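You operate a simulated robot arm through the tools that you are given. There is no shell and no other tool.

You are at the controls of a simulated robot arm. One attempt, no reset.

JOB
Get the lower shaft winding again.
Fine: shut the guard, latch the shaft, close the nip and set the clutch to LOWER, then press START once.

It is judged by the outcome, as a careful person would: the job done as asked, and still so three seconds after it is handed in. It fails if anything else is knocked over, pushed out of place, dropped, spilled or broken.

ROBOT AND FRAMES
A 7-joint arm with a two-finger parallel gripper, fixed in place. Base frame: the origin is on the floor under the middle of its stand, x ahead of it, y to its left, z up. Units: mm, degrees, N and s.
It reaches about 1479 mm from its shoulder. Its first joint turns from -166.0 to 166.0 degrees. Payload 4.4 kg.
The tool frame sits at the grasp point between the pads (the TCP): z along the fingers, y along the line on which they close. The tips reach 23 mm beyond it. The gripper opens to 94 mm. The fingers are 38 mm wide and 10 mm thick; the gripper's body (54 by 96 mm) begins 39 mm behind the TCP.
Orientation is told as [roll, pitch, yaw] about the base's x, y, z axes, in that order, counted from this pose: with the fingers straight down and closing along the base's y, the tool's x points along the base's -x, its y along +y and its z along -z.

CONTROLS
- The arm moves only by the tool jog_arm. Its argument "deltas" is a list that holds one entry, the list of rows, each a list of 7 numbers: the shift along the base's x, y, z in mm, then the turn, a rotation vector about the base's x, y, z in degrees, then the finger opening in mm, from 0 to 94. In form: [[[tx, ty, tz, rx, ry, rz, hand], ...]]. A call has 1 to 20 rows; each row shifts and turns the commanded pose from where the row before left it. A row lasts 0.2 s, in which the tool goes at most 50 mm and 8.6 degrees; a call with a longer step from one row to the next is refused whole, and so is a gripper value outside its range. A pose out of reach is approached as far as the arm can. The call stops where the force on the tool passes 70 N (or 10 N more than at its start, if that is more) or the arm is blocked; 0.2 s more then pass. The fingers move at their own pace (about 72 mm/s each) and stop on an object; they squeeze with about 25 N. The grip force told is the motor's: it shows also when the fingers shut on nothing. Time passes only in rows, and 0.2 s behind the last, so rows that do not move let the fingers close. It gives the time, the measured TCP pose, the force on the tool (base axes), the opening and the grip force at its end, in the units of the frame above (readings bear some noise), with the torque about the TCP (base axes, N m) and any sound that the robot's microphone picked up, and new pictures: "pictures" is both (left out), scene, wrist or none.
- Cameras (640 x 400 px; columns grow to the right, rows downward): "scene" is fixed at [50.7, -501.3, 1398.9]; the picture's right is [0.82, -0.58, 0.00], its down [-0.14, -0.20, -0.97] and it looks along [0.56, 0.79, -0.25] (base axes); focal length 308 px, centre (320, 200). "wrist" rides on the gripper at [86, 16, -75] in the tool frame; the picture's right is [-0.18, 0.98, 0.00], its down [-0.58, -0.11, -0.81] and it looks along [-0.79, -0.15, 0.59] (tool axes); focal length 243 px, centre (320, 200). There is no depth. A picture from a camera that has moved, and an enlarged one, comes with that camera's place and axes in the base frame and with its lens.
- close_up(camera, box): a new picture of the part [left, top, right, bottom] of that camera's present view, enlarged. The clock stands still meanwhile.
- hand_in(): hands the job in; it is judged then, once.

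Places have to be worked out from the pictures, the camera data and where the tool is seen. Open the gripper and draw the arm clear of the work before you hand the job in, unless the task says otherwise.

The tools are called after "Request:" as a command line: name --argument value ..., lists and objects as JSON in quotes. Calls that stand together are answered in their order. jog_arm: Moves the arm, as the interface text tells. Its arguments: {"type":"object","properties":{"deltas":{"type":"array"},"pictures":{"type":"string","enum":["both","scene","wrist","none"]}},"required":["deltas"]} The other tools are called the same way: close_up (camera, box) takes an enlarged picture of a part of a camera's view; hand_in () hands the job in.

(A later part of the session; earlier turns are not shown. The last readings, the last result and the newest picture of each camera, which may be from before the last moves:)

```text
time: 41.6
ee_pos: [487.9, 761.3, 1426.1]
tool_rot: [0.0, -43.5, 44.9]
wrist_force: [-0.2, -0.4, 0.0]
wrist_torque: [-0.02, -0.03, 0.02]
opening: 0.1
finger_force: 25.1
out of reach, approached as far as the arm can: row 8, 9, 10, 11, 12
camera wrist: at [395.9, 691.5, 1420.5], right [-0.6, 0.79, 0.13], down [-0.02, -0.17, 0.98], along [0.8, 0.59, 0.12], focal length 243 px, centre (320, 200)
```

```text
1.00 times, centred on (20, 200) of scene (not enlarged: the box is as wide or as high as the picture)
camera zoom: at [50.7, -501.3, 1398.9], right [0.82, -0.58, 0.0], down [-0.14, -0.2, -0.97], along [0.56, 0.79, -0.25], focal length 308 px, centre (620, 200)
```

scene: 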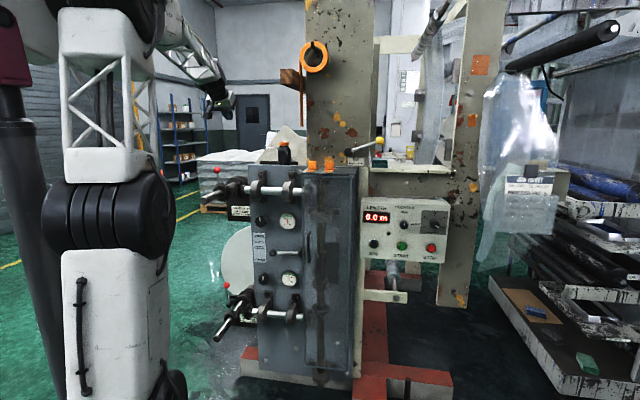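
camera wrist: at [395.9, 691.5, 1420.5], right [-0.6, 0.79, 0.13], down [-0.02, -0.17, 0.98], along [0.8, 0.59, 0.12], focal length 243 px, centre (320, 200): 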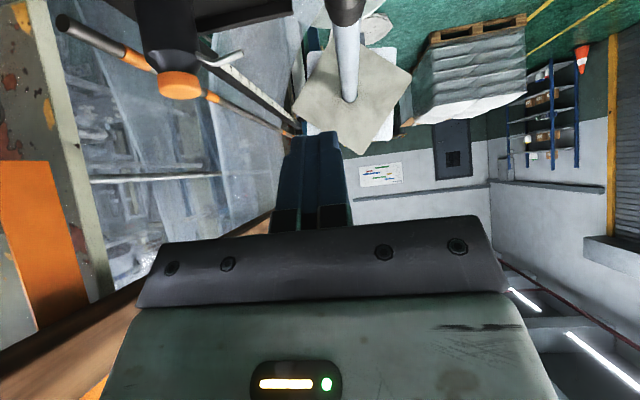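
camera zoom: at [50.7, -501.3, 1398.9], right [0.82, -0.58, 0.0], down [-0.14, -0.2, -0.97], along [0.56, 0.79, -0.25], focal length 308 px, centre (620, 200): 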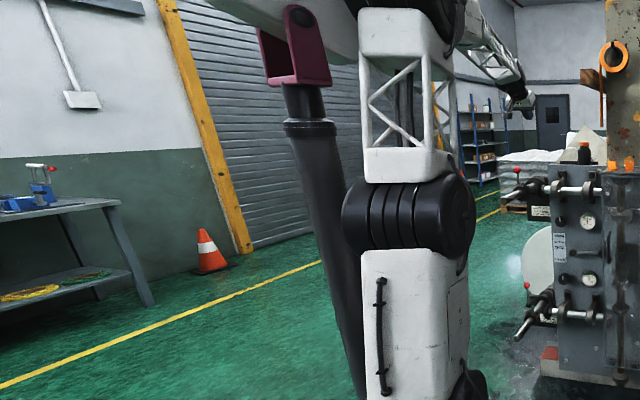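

The wrist is near a joint limit in this posture. I'll unwind it by returning to the start orientation, fingers straight down with yaw 0, close to where the arm began.

Request:
jog_arm --deltas '[[[0, 0, 0, -5.13, 5.13, 0, 0], [0, 0, 0, -5.13, 5.13, 0, 0], [0, 0, 0, -5.13, 5.13, 0, 0], [0, 0, 0, -5.13, 5.13, 0, 0], [0, 0, 0, -5.13, 5.13, 0, 0], [0, 0, 0, -5.13, 5.13, 0, 0]]]'

```text
time: 43.0
ee_pos: [487.4, 761.6, 1425.7]
tool_rot: [0.1, -43.5, 44.8]
wrist_force: [-0.4, 0.7, -0.8]
wrist_torque: [0.0, 0.02, 0.02]
opening: 0.0
finger_force: 24.8
out of reach, approached as far as the arm can: row 1, 2, 3, 4, 5, 6
camera wrist: at [396.1, 691.7, 1420.1], right [-0.6, 0.79, 0.13], down [-0.02, -0.17, 0.98], along [0.8, 0.59, 0.12], focal length 243 px, centre (320, 200)
```

scene: 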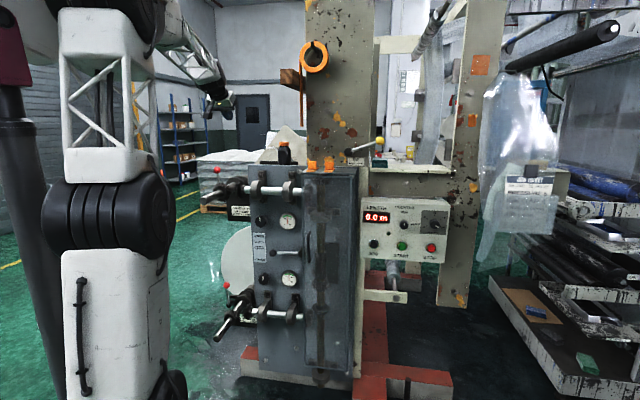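
wrist: 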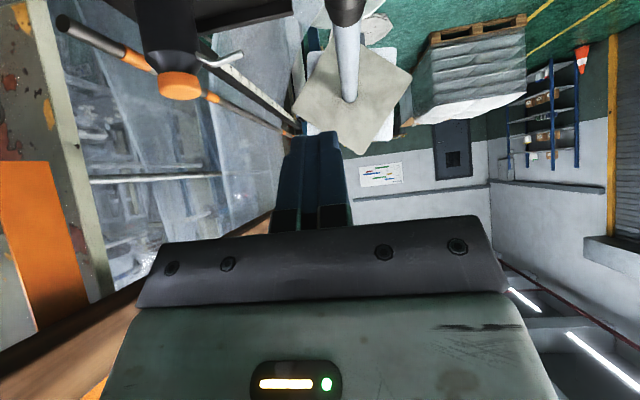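

Tilting down isn't available in this wrist configuration. For the nip I want the fingers closer to level anyway, so I tilt up to about 65° and see whether the way right opens.

Request:
jog_arm --deltas '[[[0, 0, 0, 5.1, -5.1, 0, 0], [0, 0, 0, 5.1, -5.1, 0, 0], [0, 0, 0, 5.1, -5.1, 0, 0], [10, -30, 0, 0, 0, 0, 0], [10, -30, 0, 0, 0, 0, 0]]]'

```text
time: 44.2
ee_pos: [508.9, 701.8, 1426.1]
tool_rot: [0.1, -65.1, 45.0]
wrist_force: [0.1, -0.4, 0.4]
wrist_torque: [0.0, 0.02, 0.0]
opening: 0.0
finger_force: 25.2
camera wrist: at [423.6, 638.9, 1378.1], right [-0.64, 0.75, 0.17], down [-0.27, -0.42, 0.87], along [0.72, 0.51, 0.47], focal length 243 px, centre (320, 200)
```

scene: 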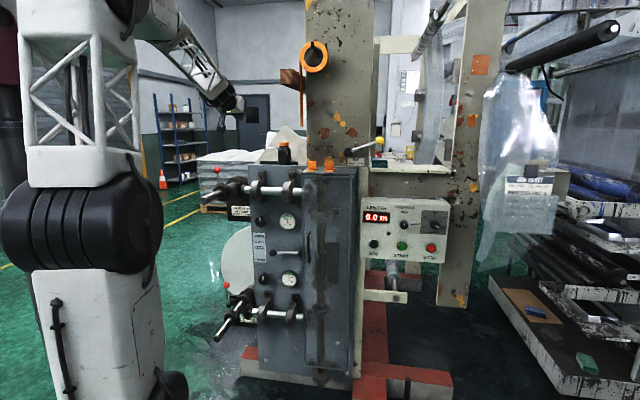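
wrist: 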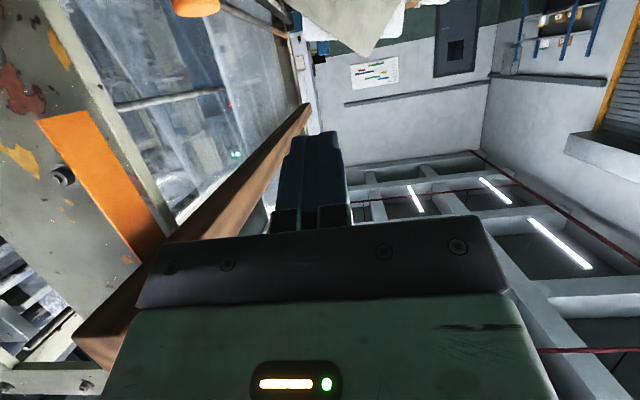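

That works, and the way right is open. A wooden beam end and the hanging tape are near the post's left side at about z 1540 and up, so I cross lower and further back from the machine.

Request:
jog_arm --deltas '[[[-7.1, -34, -16.5, 0, 0, 0, 0], [-7.1, -34, -16.5, 0, 0, 0, 0], [-7.1, -34, -16.5, 0, 0, 0, 0], [-7.1, -34, -16.5, 0, 0, 0, 0], [28.3, -33, -5, 0, 0, 0, 0], [28.3, -33, -5, 0, 0, 0, 0], [28.3, -33, -5, 0, 0, 0, 0], [28.3, -33, -5, 0, 0, 0, 0], [28.3, -33, -5, 0, 0, 0, 0], [28.3, -33, -5, 0, 0, 0, 0]]]'

```text
time: 46.4
ee_pos: [650.2, 367.5, 1329.4]
tool_rot: [-0.1, -65.1, 45.0]
wrist_force: [0.2, 0.7, -1.0]
wrist_torque: [0.04, -0.01, 0.04]
opening: 0.0
finger_force: 24.4
out of reach, approached as far as the arm can: row 6, 7
camera wrist: at [565.3, 305.0, 1281.5], right [-0.64, 0.75, 0.17], down [-0.27, -0.42, 0.87], along [0.72, 0.51, 0.47], focal length 243 px, centre (320, 200)
```

scene: 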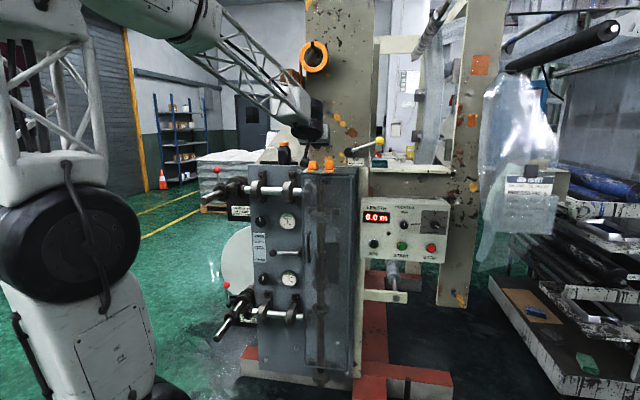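
wrist: 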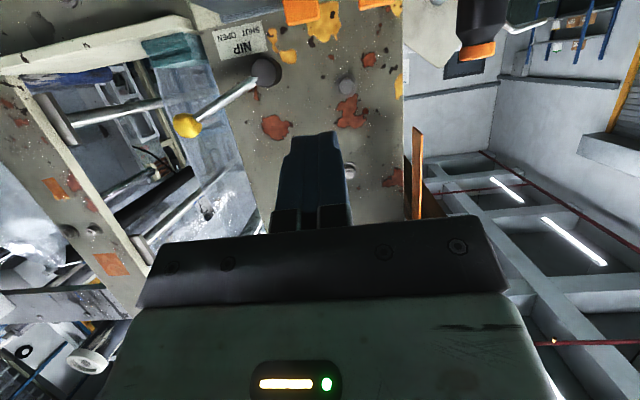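

I'm in front of the nip lever, and this view confirms its ball at r≈416, d≈959, z≈1319. I move to just below and in front of the ball.

Request:
jog_arm --deltas '[[[37.3, -18.4, -10.7, 0, 0, 0, 0], [37.3, -18.4, -10.7, 0, 0, 0, 0], [37.3, -18.4, -10.7, 0, 0, 0, 0], [37.3, -18.4, -10.7, 0, 0, 0, 0], [37.3, -18.4, -10.7, 0, 0, 0, 0], [37.3, -18.4, -10.7, 0, 0, 0, 0], [30, 30, 0, 0, 0, 0, 0], [30, 30, 0, 0, 0, 0, 0]]]'

Request:
close_up --camera "scene" --box '[320, 110, 448, 190]'

```text
time: 48.2
ee_pos: [934.5, 316.6, 1267.0]
tool_rot: [0.0, -65.2, 44.9]
wrist_force: [-0.6, 0.1, 1.1]
wrist_torque: [-0.05, 0.02, -0.03]
opening: 0.0
finger_force: 25.0
camera wrist: at [849.2, 253.7, 1218.3], right [-0.64, 0.75, 0.17], down [-0.27, -0.42, 0.87], along [0.72, 0.51, 0.47], focal length 243 px, centre (320, 200)
```

scene: 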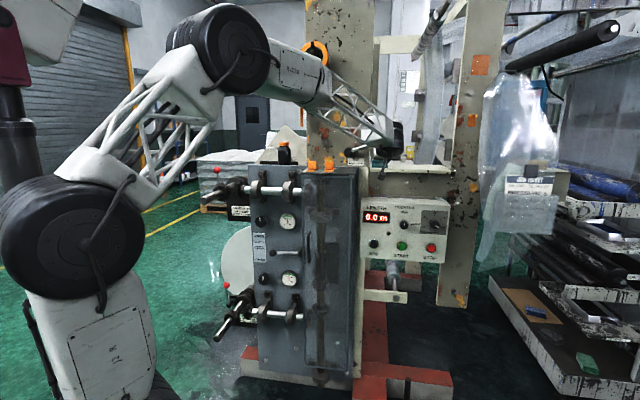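
wrist: 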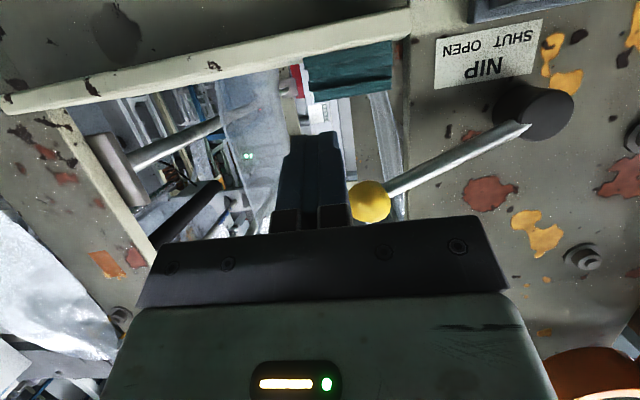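

```text
5.00 times, centred on (384, 150) of scene
camera zoom: at [50.7, -501.3, 1398.9], right [0.82, -0.58, 0.0], down [-0.14, -0.2, -0.97], along [0.56, 0.79, -0.25], focal length 1540 px, centre (0, 450)
```

zoom: 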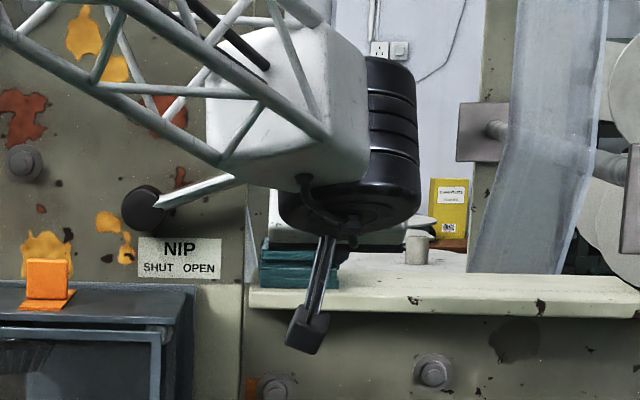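

The ball is just up and left of the fingers, as intended. I level the fingers a bit more, to tilt 80°, and slide forward under the ball.

Request:
jog_arm --deltas '[[[19.6, 23.1, 0, 5.3, -5.3, 0, 0], [19.6, 23.1, 0.5, 5.3, -5.3, 0, 0], [0, 0, 0, 0, 0, 0, 0]]]'

Request:
close_up --camera "scene" --box '[320, 110, 448, 190]'

```text
time: 49.0
ee_pos: [973.7, 363.9, 1265.8]
tool_rot: [0.3, -80.2, 44.8]
wrist_force: [0.4, 0.4, 0.4]
wrist_torque: [-0.04, -0.01, -0.03]
opening: 0.0
finger_force: 25.5
camera wrist: at [899.6, 312.5, 1193.3], right [-0.67, 0.72, 0.18], down [-0.41, -0.57, 0.71], along [0.61, 0.4, 0.68], focal length 243 px, centre (320, 200)
```

scene: 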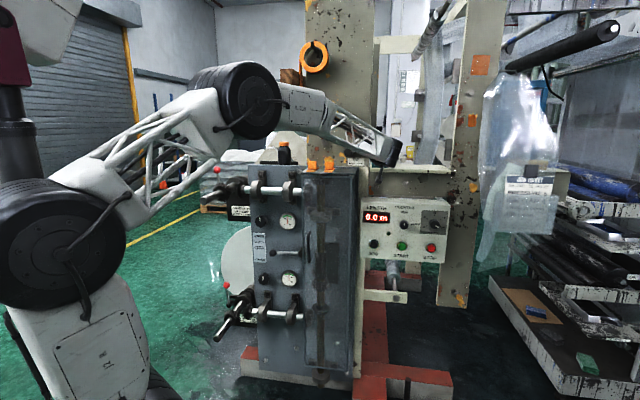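
wrist: 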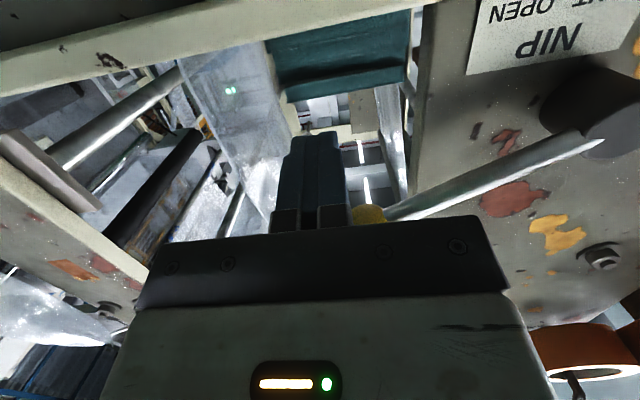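

```text
5.00 times, centred on (384, 150) of scene
camera zoom: at [50.7, -501.3, 1398.9], right [0.82, -0.58, 0.0], down [-0.14, -0.2, -0.97], along [0.56, 0.79, -0.25], focal length 1540 px, centre (0, 450)
```

zoom: 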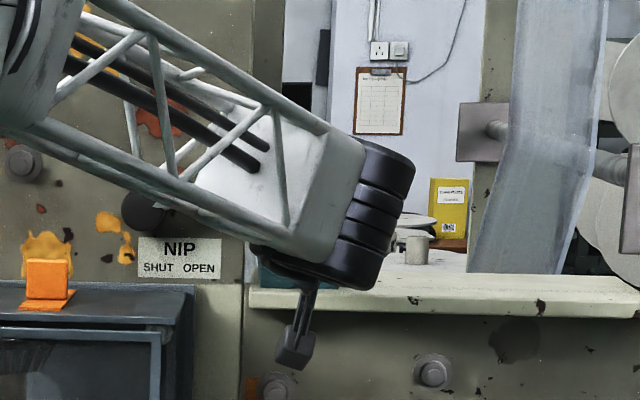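

There's no contact yet and the fingers are under the ball. Now I lift gently to start the nip lever moving.

Request:
jog_arm --deltas '[[[0, 0, 10, 0, 0, 0, 0], [0, 0, 10, 0, 0, 0, 0], [-3.8, 3.8, 13.7, 0, 0, 0, 0], [-3.8, 3.8, 13.7, 0, 0, 0, 0], [-3.8, 3.8, 13.7, 0, 0, 0, 0]]]'

```text
time: 50.2
ee_pos: [961.1, 375.1, 1327.9]
tool_rot: [0.1, -80.1, 45.0]
wrist_force: [0.0, 0.1, 0.1]
wrist_torque: [-0.01, 0.0, 0.02]
opening: 0.2
finger_force: 24.7
camera wrist: at [888.1, 323.4, 1255.0], right [-0.67, 0.72, 0.18], down [-0.41, -0.57, 0.71], along [0.61, 0.4, 0.68], focal length 243 px, centre (320, 200)
```

scene: 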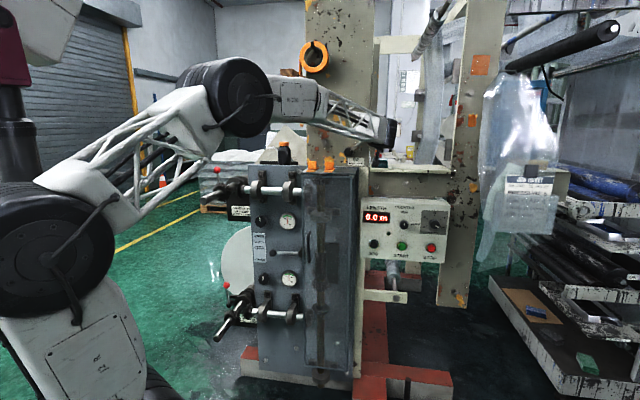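
wrist: 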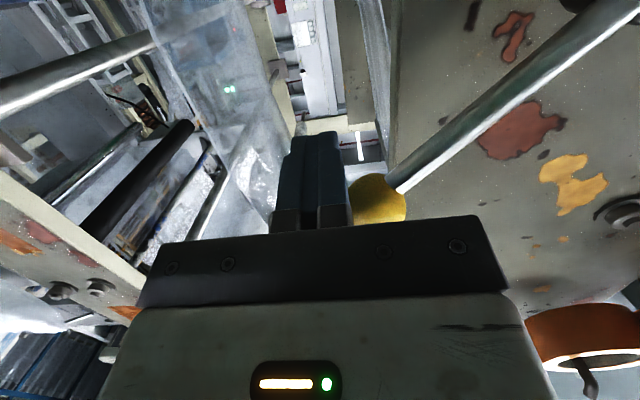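

The lever is swinging up with negligible force. I continue along the arc toward the top.

Request:
jog_arm --deltas '[[[-7.2, 7.2, 11.5, 0, 0, 0, 0], [-7.2, 7.2, 11.5, 0, 0, 0, 0], [-7.2, 7.2, 11.5, 0, 0, 0, 0], [-7, 7, 9.4, 0, 0, 0, 0], [-7, 7, 9.4, 0, 0, 0, 0], [-7, 7, 9.4, 0, 0, 0, 0]]]'

```text
time: 51.6
ee_pos: [917.7, 416.2, 1390.6]
tool_rot: [0.3, -80.1, 44.8]
wrist_force: [1.3, -1.2, -0.3]
wrist_torque: [0.02, 0.01, -0.01]
opening: 0.1
finger_force: 24.6
camera wrist: at [845.4, 365.3, 1316.6], right [-0.67, 0.72, 0.18], down [-0.41, -0.57, 0.71], along [0.61, 0.4, 0.68], focal length 243 px, centre (320, 200)
```

scene: 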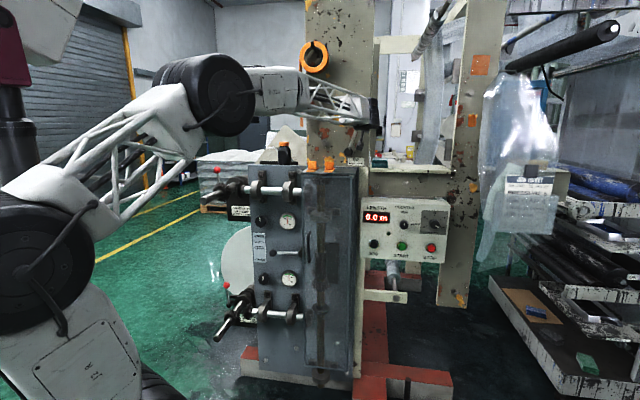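
wrist: 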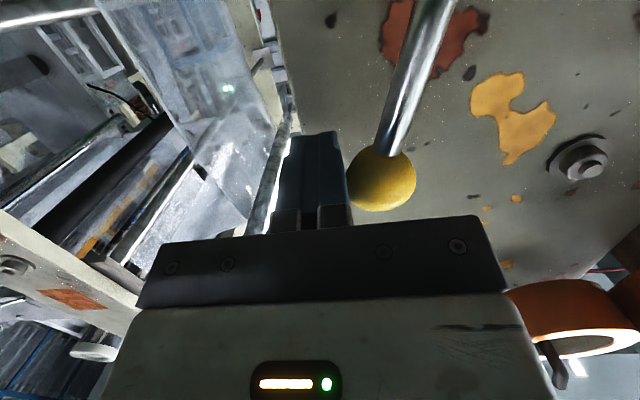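

The lever is near 75° and following. I continue over the top, staying clear of the bolt on the post.

Request:
jog_arm --deltas '[[[-8, 8.8, 6.7, 0, 0, 0, 0], [-8, 8.8, 6.7, 0, 0, 0, 0], [-8, 8.8, 6.7, 0, 0, 0, 0], [-8.2, 8.2, 2.5, 0, 0, 0, 0], [-8.2, 8.2, 2.5, 0, 0, 0, 0], [-8.2, 8.2, 2.5, 0, 0, 0, 0]]]'

```text
time: 52.8
ee_pos: [887.8, 448.5, 1411.3]
tool_rot: [0.8, -80.1, 43.5]
wrist_force: [31.8, -20.5, 2.9]
wrist_torque: [0.01, 0.03, -0.39]
opening: 0.0
finger_force: 25.1
stopped in row 5: the force on the tool passed its limit at 90 N (the readings are from after the stop); the commanded pose is now the measured one
camera wrist: at [814.1, 398.1, 1337.9], right [-0.66, 0.73, 0.18], down [-0.42, -0.56, 0.71], along [0.62, 0.39, 0.68], focal length 243 px, centre (320, 200)
```

scene: 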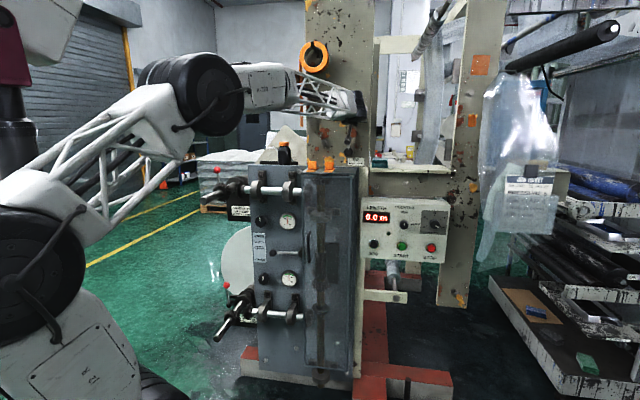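
wrist: 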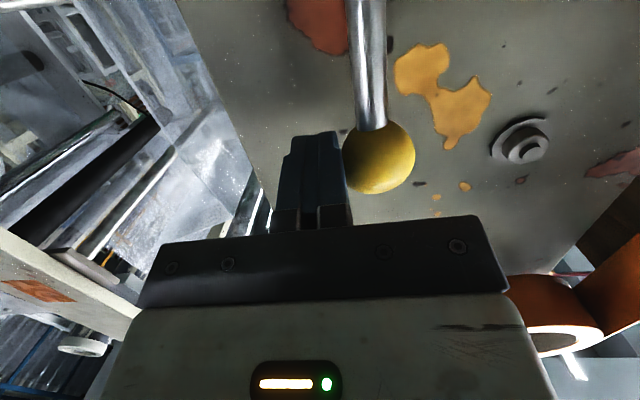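

The lever hit a firm stop just past vertical, with the reaction acting straight back through the ball contact. That should be SHUT. I release sideways, back away and check that it stays.

Request:
jog_arm --deltas '[[[5, -5, 0, 0, 0, 0, 0], [8, -8, 0, 0, 0, 1.3, 0], [-10, -40, 0, 0, 0, 0, 0], [-20, -40, 0, 0, 0, 0, 0], [-20, -40, 0, 0, 0, 0, 0]]]'

Request:
close_up --camera "scene" --box '[320, 100, 448, 180]'

Request:
close_up --camera "wrist" --box '[300, 0, 560, 220]'

```text
time: 54.0
ee_pos: [847.9, 319.7, 1412.0]
tool_rot: [0.6, -80.0, 45.2]
wrist_force: [-0.3, -0.6, -0.1]
wrist_torque: [0.01, 0.0, 0.01]
opening: 0.1
finger_force: 25.4
camera wrist: at [776.8, 266.3, 1339.0], right [-0.68, 0.71, 0.18], down [-0.4, -0.57, 0.71], along [0.61, 0.41, 0.68], focal length 243 px, centre (320, 200)
```

scene: 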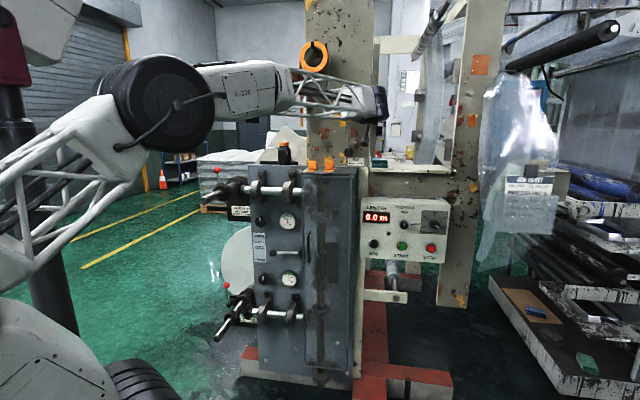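
wrist: 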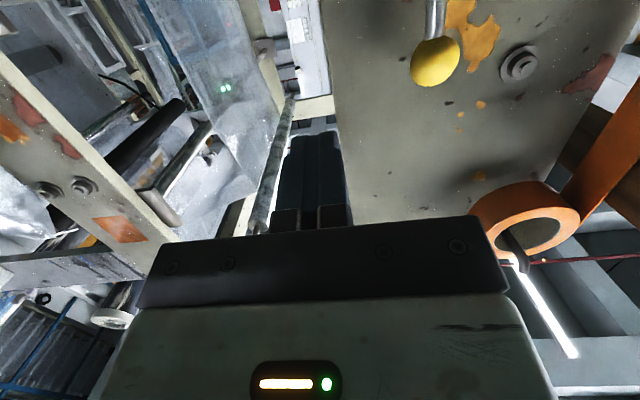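

```text
5.00 times, centred on (384, 140) of scene
camera zoom: at [50.7, -501.3, 1398.9], right [0.82, -0.58, 0.0], down [-0.14, -0.2, -0.97], along [0.56, 0.79, -0.25], focal length 1540 px, centre (0, 500)
```

zoom: 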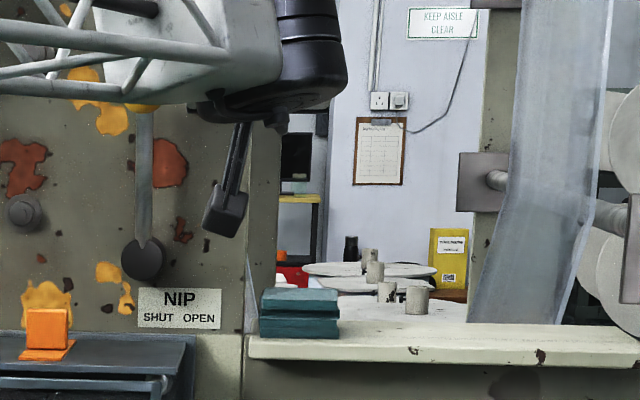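

```text
1.82 times, centred on (430, 110) of wrist
camera zoom: at [776.8, 266.3, 1339.0], right [-0.68, 0.71, 0.18], down [-0.4, -0.57, 0.71], along [0.61, 0.41, 0.68], focal length 441 px, centre (120, 364)
```

zoom: 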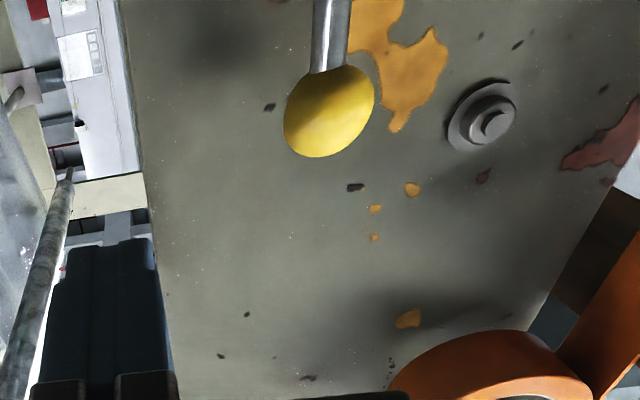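

The nip lever now stands upright over SHUT and holds. Next is the clutch: I retreat and descend in front of the panel, with r=-50, z=800 as the lever knob target.

Request:
jog_arm --deltas '[[[-29.3, -10, -20, -1.2, 1.2, 0, 0], [-29.3, -10, -20, -1.2, 1.2, 0, 0], [-29.3, 3, -28, -1.2, 1.2, 0, 0], [-29.3, 3, -28, -1.2, 1.2, 0, 0], [-29.3, 6, -28, -1.2, 1.2, 0, 0], [-29.3, 6, -28, -1.2, 1.2, 0, 0], [-14.1, 21.2, -33.3, 0, 0, 0, 0], [-14.1, 21.2, -33.3, 0, 0, 0, 0], [-14.1, 21.2, -33.3, 0, 0, 0, 0], [-14.1, 21.2, -33.3, 0, 0, 0, 0], [-14.1, 21.2, -33.3, 0, 0, 0, 0], [-14.1, 21.2, -33.3, 0, 0, 0, 0]]]'

```text
time: 56.5
ee_pos: [588.6, 441.7, 1059.8]
tool_rot: [0.6, -70.0, 45.1]
wrist_force: [0.1, 0.1, 0.7]
wrist_torque: [0.01, 0.01, 0.01]
opening: 0.2
finger_force: 25.4
camera wrist: at [508.1, 382.0, 1003.7], right [-0.66, 0.73, 0.18], down [-0.31, -0.48, 0.82], along [0.69, 0.49, 0.54], focal length 243 px, centre (320, 200)
```

scene: 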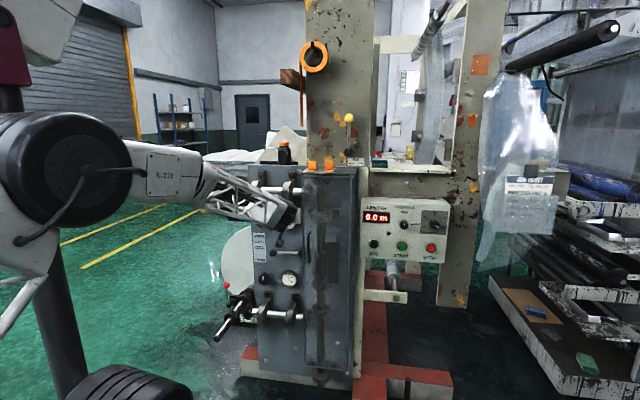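
wrist: 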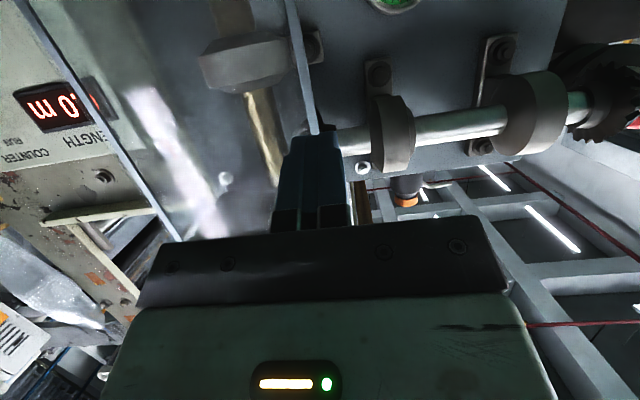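

The nip lever stays upright in the scene view. I continue down and left toward the clutch lever.

Request:
jog_arm --deltas '[[[-14.1, 22.6, -31, -0.7, 0.7, 0, 0], [-14.1, 22.6, -31, -0.7, 0.7, 0, 0], [-14.1, 22.6, -31, -0.7, 0.7, 0, 0], [-14.1, 22.6, -31, -0.7, 0.7, 0, 0], [-14.1, 22.6, -31, -0.7, 0.7, 0, 0]]]'

Request:
close_up --camera "scene" --box '[230, 210, 358, 290]'

```text
time: 57.8
ee_pos: [531.0, 523.0, 897.3]
tool_rot: [5.4, -57.8, 44.7]
wrist_force: [0.3, 0.1, 0.2]
wrist_torque: [0.01, 0.01, 0.0]
opening: 0.0
finger_force: 25.2
out of reach, approached as far as the arm can: row 4, 5
camera wrist: at [447.9, 451.1, 864.2], right [-0.67, 0.71, 0.2], down [-0.13, -0.39, 0.91], along [0.73, 0.59, 0.35], focal length 243 px, centre (320, 200)
```

scene: 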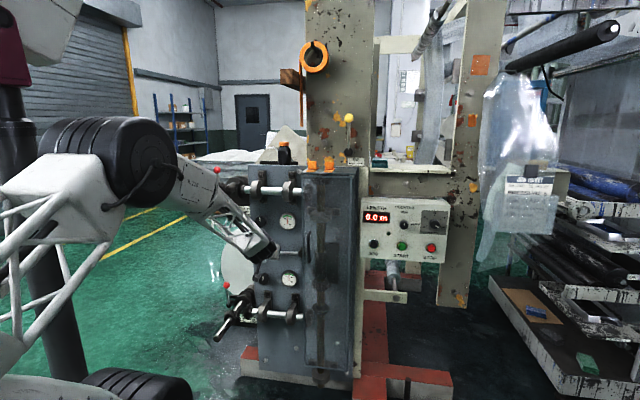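
wrist: 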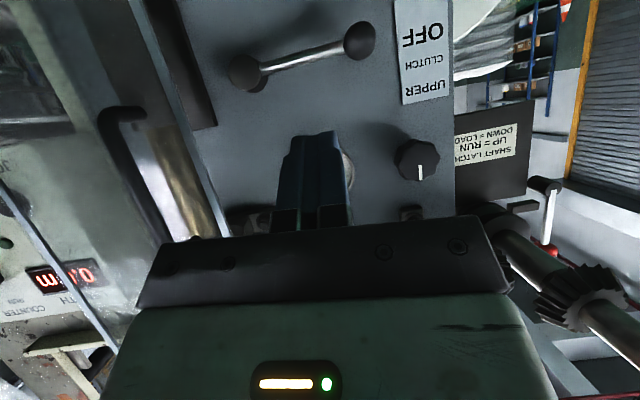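

```text
5.00 times, centred on (294, 250) of scene
camera zoom: at [50.7, -501.3, 1398.9], right [0.82, -0.58, 0.0], down [-0.14, -0.2, -0.97], along [0.56, 0.79, -0.25], focal length 1540 px, centre (450, -50)
```

zoom: 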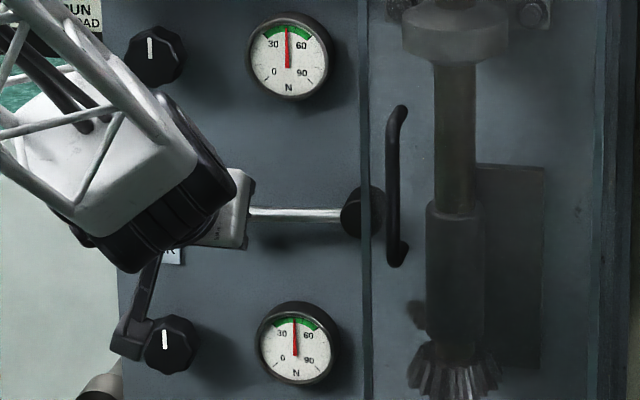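

The view puts the clutch ball at about r=-51, d=952, z=805, with the lever horizontal at OFF. I'll use about 46° tilt and press the ball down from above with the fingertips, so I move forward and above it first.

Request:
jog_arm --deltas '[[[13.8, 33.8, -2, -3.4, 2.1, -1.5, 0], [13.8, 33.8, -2, -3.4, 2.1, -1.5, 0], [13.8, 33.8, -2, -3.4, 2.1, -1.5, 0], [13.8, 33.8, -2, 0, 0, 0, 0]]]'

Request:
close_up --camera "scene" --box '[230, 210, 358, 290]'

Request:
close_up --camera "wrist" --box '[200, 0, 480, 175]'

```text
time: 58.8
ee_pos: [573.5, 691.6, 915.7]
tool_rot: [-4.3, -54.3, 44.9]
wrist_force: [1.9, 0.5, -3.9]
wrist_torque: [0.13, -0.18, -0.02]
opening: 0.0
finger_force: 24.7
out of reach, approached as far as the arm can: row 1, 2
camera wrist: at [481.3, 628.5, 886.9], right [-0.57, 0.81, 0.11], down [-0.2, -0.26, 0.94], along [0.8, 0.52, 0.31], focal length 243 px, centre (320, 200)
```

scene: 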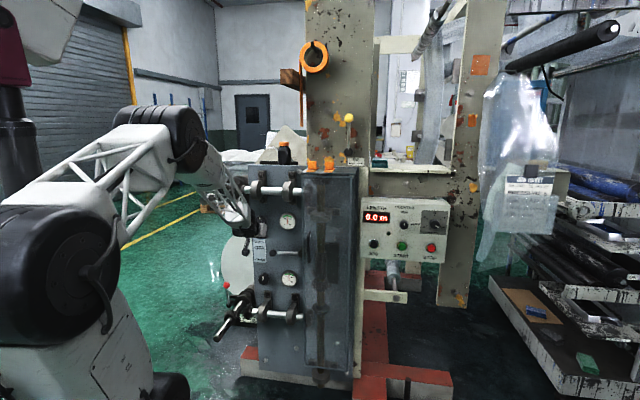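
wrist: 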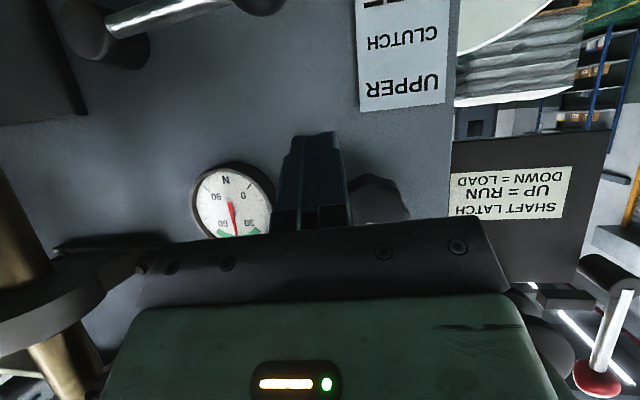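

```text
5.00 times, centred on (294, 250) of scene
camera zoom: at [50.7, -501.3, 1398.9], right [0.82, -0.58, 0.0], down [-0.14, -0.2, -0.97], along [0.56, 0.79, -0.25], focal length 1540 px, centre (450, -50)
```

zoom: 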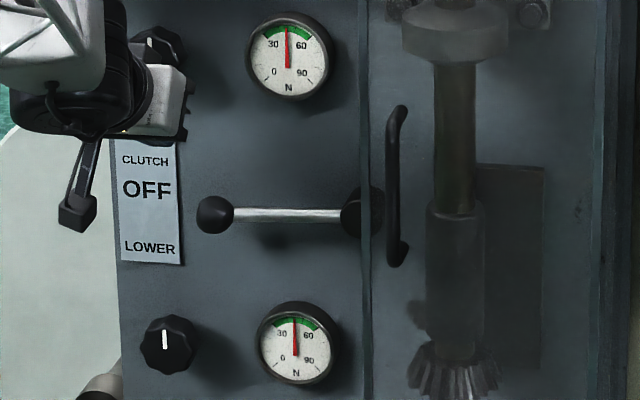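

```text
2.29 times, centred on (340, 88) of wrist
camera zoom: at [481.3, 628.5, 886.9], right [-0.57, 0.81, 0.11], down [-0.2, -0.26, 0.94], along [0.8, 0.52, 0.31], focal length 555 px, centre (274, 457)
```

zoom: 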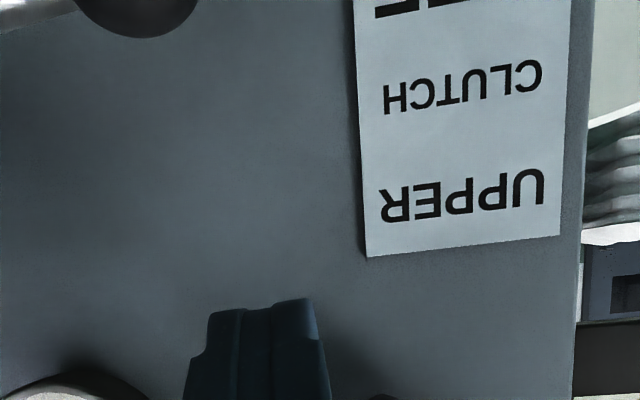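

The arm ended a bit left and high because of the reach limit, and it reads a slight force. I'll take a steady reading before going further, since a tension knob is nearby.

Request:
jog_arm --deltas '[[[0, 0, 0, 0, 0, 0, 0]]]' --pictures "wrist"

Request:
close_up --camera "scene" --box '[230, 195, 294, 235]'

```text
time: 59.1
ee_pos: [575.0, 690.6, 895.0]
tool_rot: [-4.6, -53.3, 45.2]
wrist_force: [-0.8, -0.5, 0.9]
wrist_torque: [-0.04, 0.03, -0.01]
opening: 0.2
finger_force: 24.9
camera wrist: at [481.3, 628.4, 869.8], right [-0.57, 0.81, 0.1], down [-0.18, -0.25, 0.95], along [0.8, 0.53, 0.29], focal length 243 px, centre (320, 200)
```

wrist: 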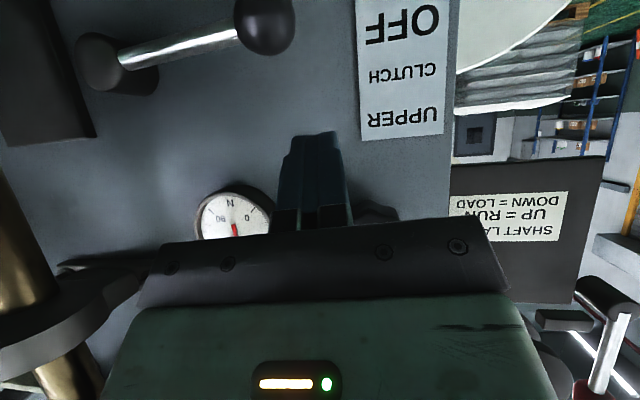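

```text
10.00 times, centred on (262, 215) of scene
camera zoom: at [50.7, -501.3, 1398.9], right [0.82, -0.58, 0.0], down [-0.14, -0.2, -0.97], along [0.56, 0.79, -0.25], focal length 3081 px, centre (900, 50)
```

zoom: 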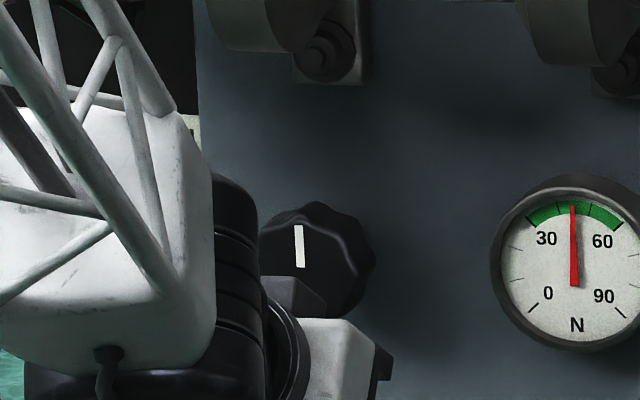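

That was just the arm settling; the force is zero and the knob pointer is unchanged. Now I move right and down so the fingertips are directly above the clutch ball.

Request:
jog_arm --deltas '[[[18, -3.8, -8, 0, 0, 0, 0], [18, -3.8, -8, 0, 0, 0, 0], [0, 0, 0, 0, 0, 0, 0]]]'

Request:
close_up --camera "scene" --box '[230, 210, 358, 290]'

```text
time: 60.0
ee_pos: [609.2, 684.2, 881.7]
tool_rot: [-4.7, -53.3, 45.2]
wrist_force: [-0.4, 0.3, -0.5]
wrist_torque: [-0.02, 0.0, 0.01]
opening: 0.0
finger_force: 24.9
camera wrist: at [516.8, 621.0, 854.5], right [-0.57, 0.81, 0.1], down [-0.18, -0.25, 0.95], along [0.8, 0.53, 0.29], focal length 243 px, centre (320, 200)
```

scene: 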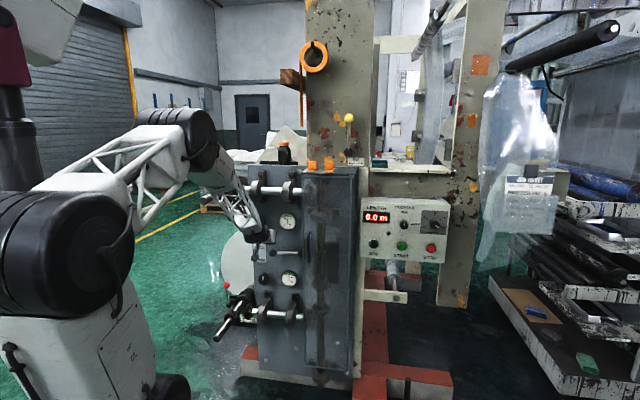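
wrist: 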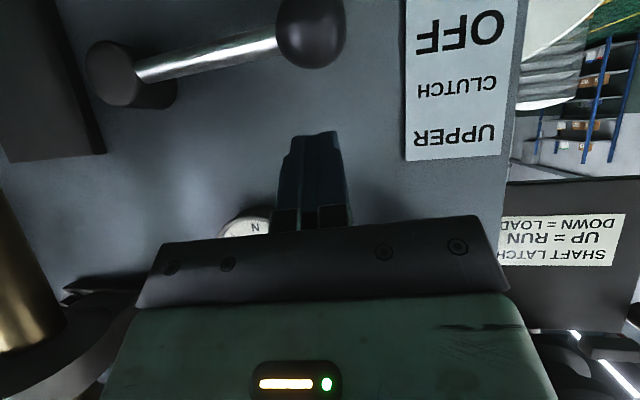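

```text
5.00 times, centred on (294, 250) of scene
camera zoom: at [50.7, -501.3, 1398.9], right [0.82, -0.58, 0.0], down [-0.14, -0.2, -0.97], along [0.56, 0.79, -0.25], focal length 1540 px, centre (450, -50)
```

zoom: 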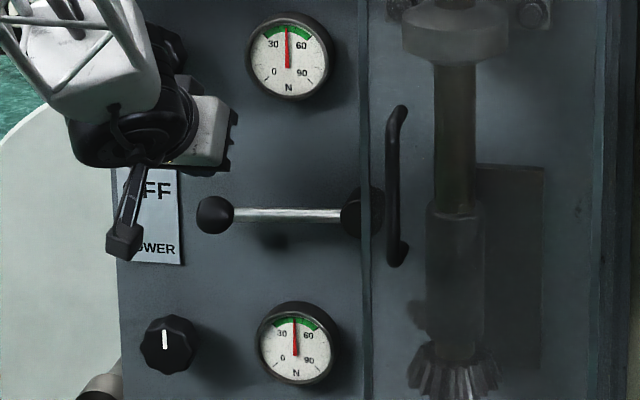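

The fingertips line up with the clutch ball in both views. I approach it and start pressing down in small steps.

Request:
jog_arm --deltas '[[[3.3, 2.4, -12, 0, 0, 0, 0], [3.3, 2.4, -12, 0, 0, 0, 0], [3.3, 2.4, -12, 0, 0, 0, 0], [0, 0, -8, 0, 0, 0, 0], [0, 0, -8, 0, 0, 0, 0]]]'

Request:
close_up --camera "scene" --box '[230, 210, 358, 290]'

```text
time: 61.1
ee_pos: [620.2, 691.7, 829.0]
tool_rot: [-4.6, -53.3, 45.1]
wrist_force: [-0.8, -0.3, 0.0]
wrist_torque: [0.01, 0.0, -0.01]
opening: 0.0
finger_force: 25.2
camera wrist: at [526.7, 628.4, 802.8], right [-0.57, 0.81, 0.1], down [-0.18, -0.25, 0.95], along [0.8, 0.53, 0.29], focal length 243 px, centre (320, 200)
```

scene: 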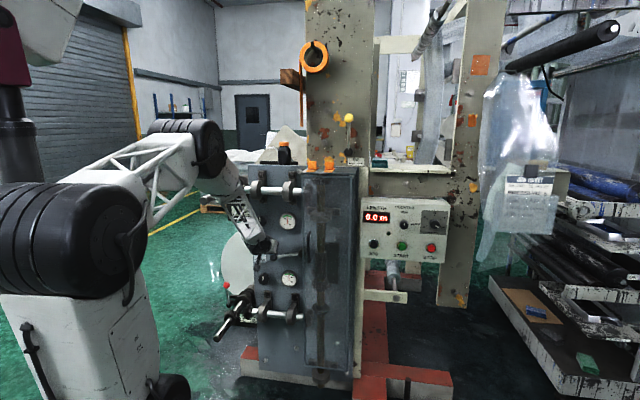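
wrist: 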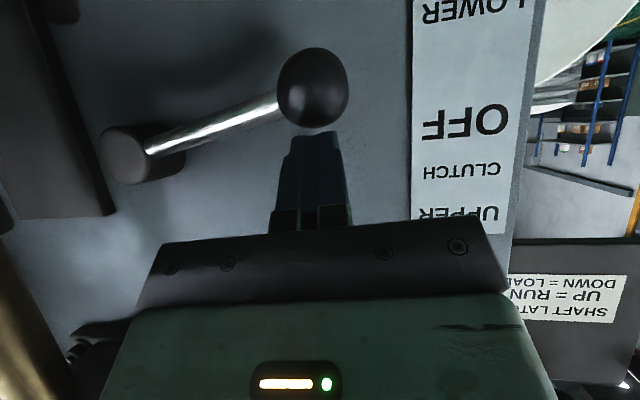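

```text
5.00 times, centred on (294, 250) of scene
camera zoom: at [50.7, -501.3, 1398.9], right [0.82, -0.58, 0.0], down [-0.14, -0.2, -0.97], along [0.56, 0.79, -0.25], focal length 1540 px, centre (450, -50)
```

zoom: 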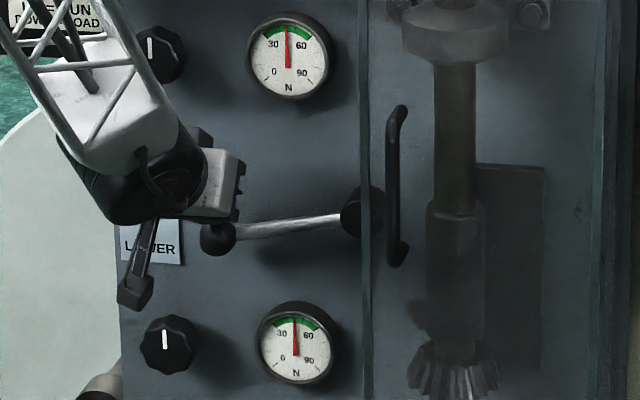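

The clutch lever is turning down with the fingers. I continue in small steps and watch for the stop.

Request:
jog_arm --deltas '[[[0.7, -0.7, -8, 0, 0, 0, 0], [0.7, -0.7, -8, 0, 0, 0, 0], [1.2, -1.2, -8, 0, 0, 0, 0], [1.4, -1.4, -7, 0, 0, 0, 0]]]'

Request:
close_up --camera "scene" --box '[230, 210, 358, 290]'

```text
time: 62.1
ee_pos: [622.8, 686.8, 798.2]
tool_rot: [-4.7, -53.3, 45.2]
wrist_force: [-0.4, 0.7, -0.6]
wrist_torque: [0.01, 0.0, 0.02]
opening: 0.0
finger_force: 25.3
camera wrist: at [530.9, 623.6, 771.2], right [-0.57, 0.81, 0.1], down [-0.18, -0.25, 0.95], along [0.8, 0.53, 0.29], focal length 243 px, centre (320, 200)
```

scene: 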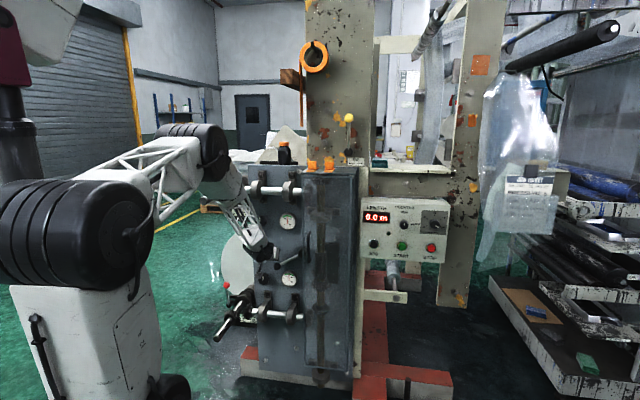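
wrist: 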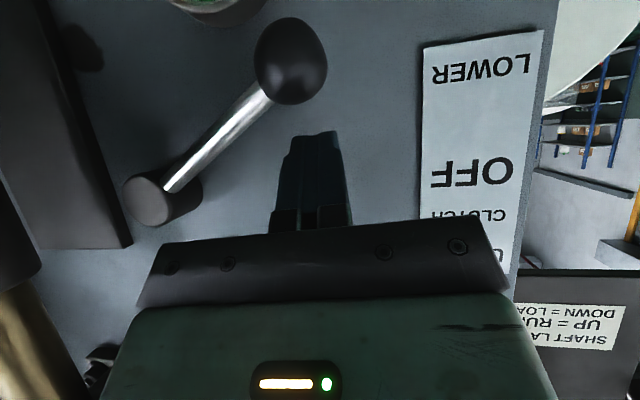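

```text
5.00 times, centred on (294, 250) of scene
camera zoom: at [50.7, -501.3, 1398.9], right [0.82, -0.58, 0.0], down [-0.14, -0.2, -0.97], along [0.56, 0.79, -0.25], focal length 1540 px, centre (450, -50)
```

zoom: 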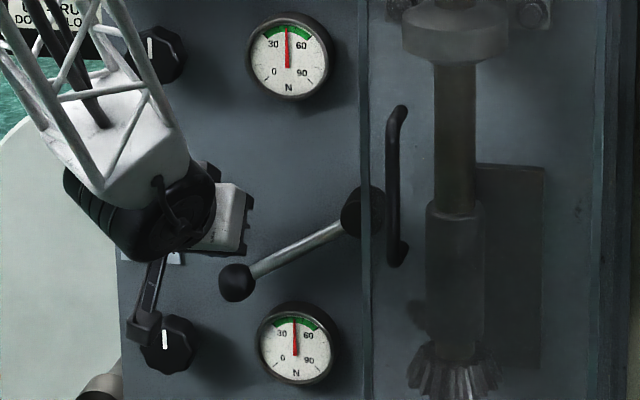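

The lever snapped ahead of the fingers to about 30° down, clearly into its LOWER detent. I'll follow it gently to confirm it is seated against its stop.

Request:
jog_arm --deltas '[[[4.5, -4.5, -8, 0, 0, 0, 0], [4.5, -4.5, -8, 0, 0, 0, 0], [0, 0, -6, 0, 0, 0, 0], [0, 0, -3, 0, 0, 0, 0], [0, 0, -2, 0, 0, 0, 0]]]' --pictures "wrist"

```text
time: 62.9
ee_pos: [631.3, 678.7, 783.9]
tool_rot: [-4.6, -53.5, 45.4]
wrist_force: [-33.4, -28.9, 25.5]
wrist_torque: [-0.63, 0.88, -0.15]
opening: 0.0
finger_force: 24.4
stopped in row 3: the force on the tool passed its limit at 93 N (the readings are from after the stop); the commanded pose is now the measured one
camera wrist: at [538.9, 615.9, 757.3], right [-0.57, 0.81, 0.1], down [-0.18, -0.25, 0.95], along [0.8, 0.53, 0.29], focal length 243 px, centre (320, 200)
```

wrist: 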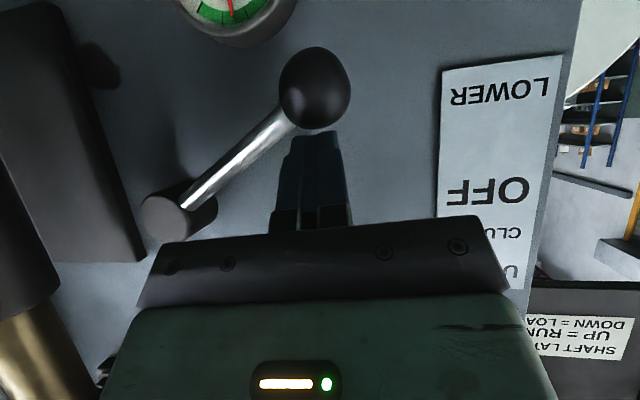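

The lever is firmly against its LOWER stop. I retreat from it, back and up, to keep the wrist in a comfortable range.

Request:
jog_arm --deltas '[[[-5, -5, 6, 0, 0, 0, 0], [-14, -14, 18, 0, 0, 0, 0], [-20, -20, 25, 0, 0, 0, 0], [-20, -20, 30, 0, 0, 0, 0], [-15, -22, 32, 0, 0, 0, 0], [-8, -24, 34, 0, 0, 0, 0]]]'

Request:
close_up --camera "scene" --box '[230, 210, 358, 290]'

```text
time: 64.3
ee_pos: [548.8, 574.0, 925.6]
tool_rot: [-4.6, -53.4, 45.3]
wrist_force: [0.6, 0.2, 0.1]
wrist_torque: [0.05, -0.02, 0.0]
opening: 0.1
finger_force: 25.2
camera wrist: at [457.2, 511.2, 899.7], right [-0.57, 0.81, 0.1], down [-0.18, -0.25, 0.95], along [0.8, 0.53, 0.29], focal length 243 px, centre (320, 200)
```

scene: 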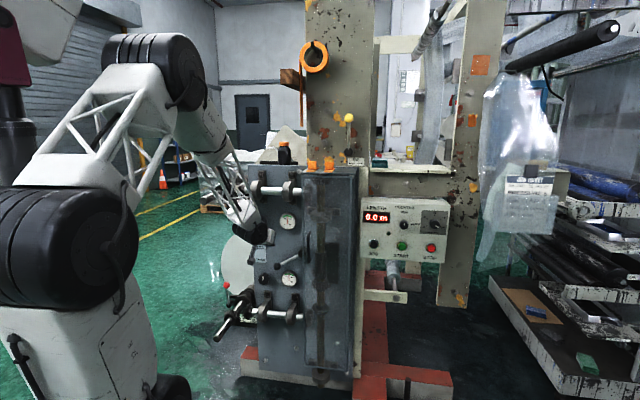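
wrist: 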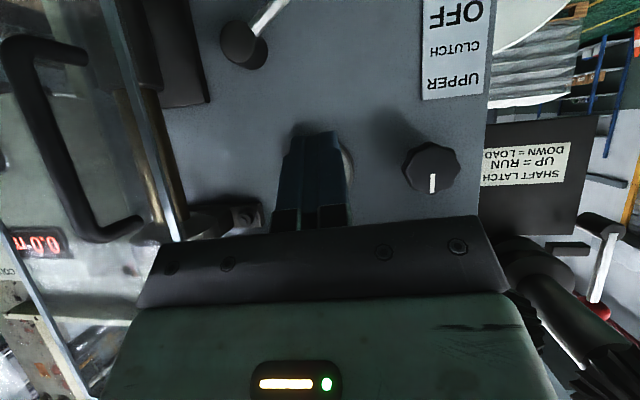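

```text
5.00 times, centred on (294, 250) of scene
camera zoom: at [50.7, -501.3, 1398.9], right [0.82, -0.58, 0.0], down [-0.14, -0.2, -0.97], along [0.56, 0.79, -0.25], focal length 1540 px, centre (450, -50)
```

zoom: 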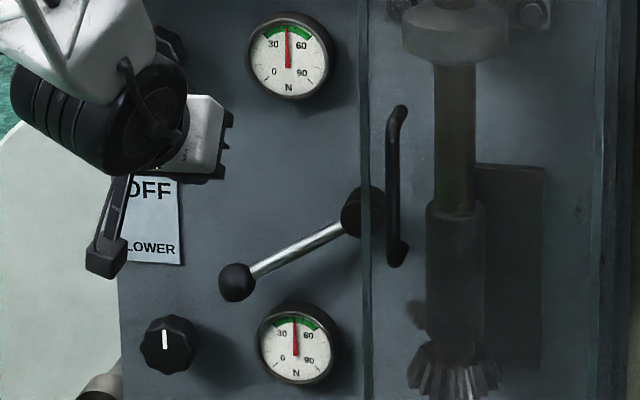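

The clutch stays at LOWER. The guard is shut, the latch is up, the nip is shut and the clutch is at LOWER, so only START remains. I move up and right, in front of the control box, levelling the fingers on the way.

Request:
jog_arm --deltas '[[[11.3, -30.4, 33.5, 0, 0, 0, 0], [11.3, -30.4, 33.5, 0, 0, 0, 0], [11.3, -30.4, 33.5, 0, 0, 0, 0], [11.3, -30.4, 33.5, 0, 0, 0, 0], [30.2, -30.2, -3, 2.3, -1.9, 0.37, 0], [30.2, -30.2, -3, 2.3, -1.9, 0.37, 0], [30.2, -30.2, -3, 2.3, -1.9, 0.37, 0], [30.2, -30.2, -3, 2.3, -1.9, 0.37, 0], [30.2, -30.2, -3, 2.3, -1.9, 0.37, 0], [30.2, -30.2, -3, 2.3, -1.9, 0.37, 0], [30.2, -30.2, -3, 2.3, -1.9, 0.37, 0], [30.2, -30.2, -3, 2.3, -1.9, 0.37, 0], [30.2, -30.2, -3, 2.3, -1.9, 0.37, 0], [30.2, -30.2, -3, 2.3, -1.9, 0.37, 0]]]'

```text
time: 67.3
ee_pos: [898.4, 149.9, 1032.6]
tool_rot: [8.8, -83.2, 36.1]
wrist_force: [-0.5, 0.0, -0.1]
wrist_torque: [-0.05, 0.02, 0.01]
opening: 0.3
finger_force: 25.1
camera wrist: at [826.1, 102.4, 955.9], right [-0.68, 0.71, 0.2], down [-0.43, -0.6, 0.67], along [0.6, 0.37, 0.71], focal length 243 px, centre (320, 200)
```

scene: 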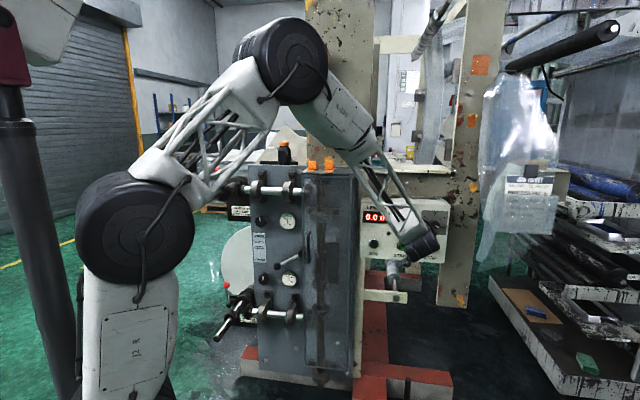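
wrist: 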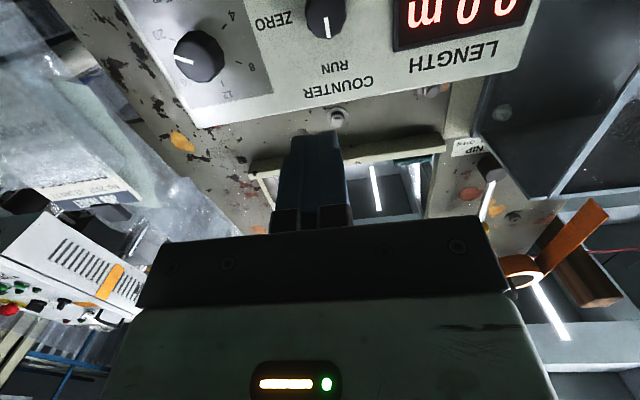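

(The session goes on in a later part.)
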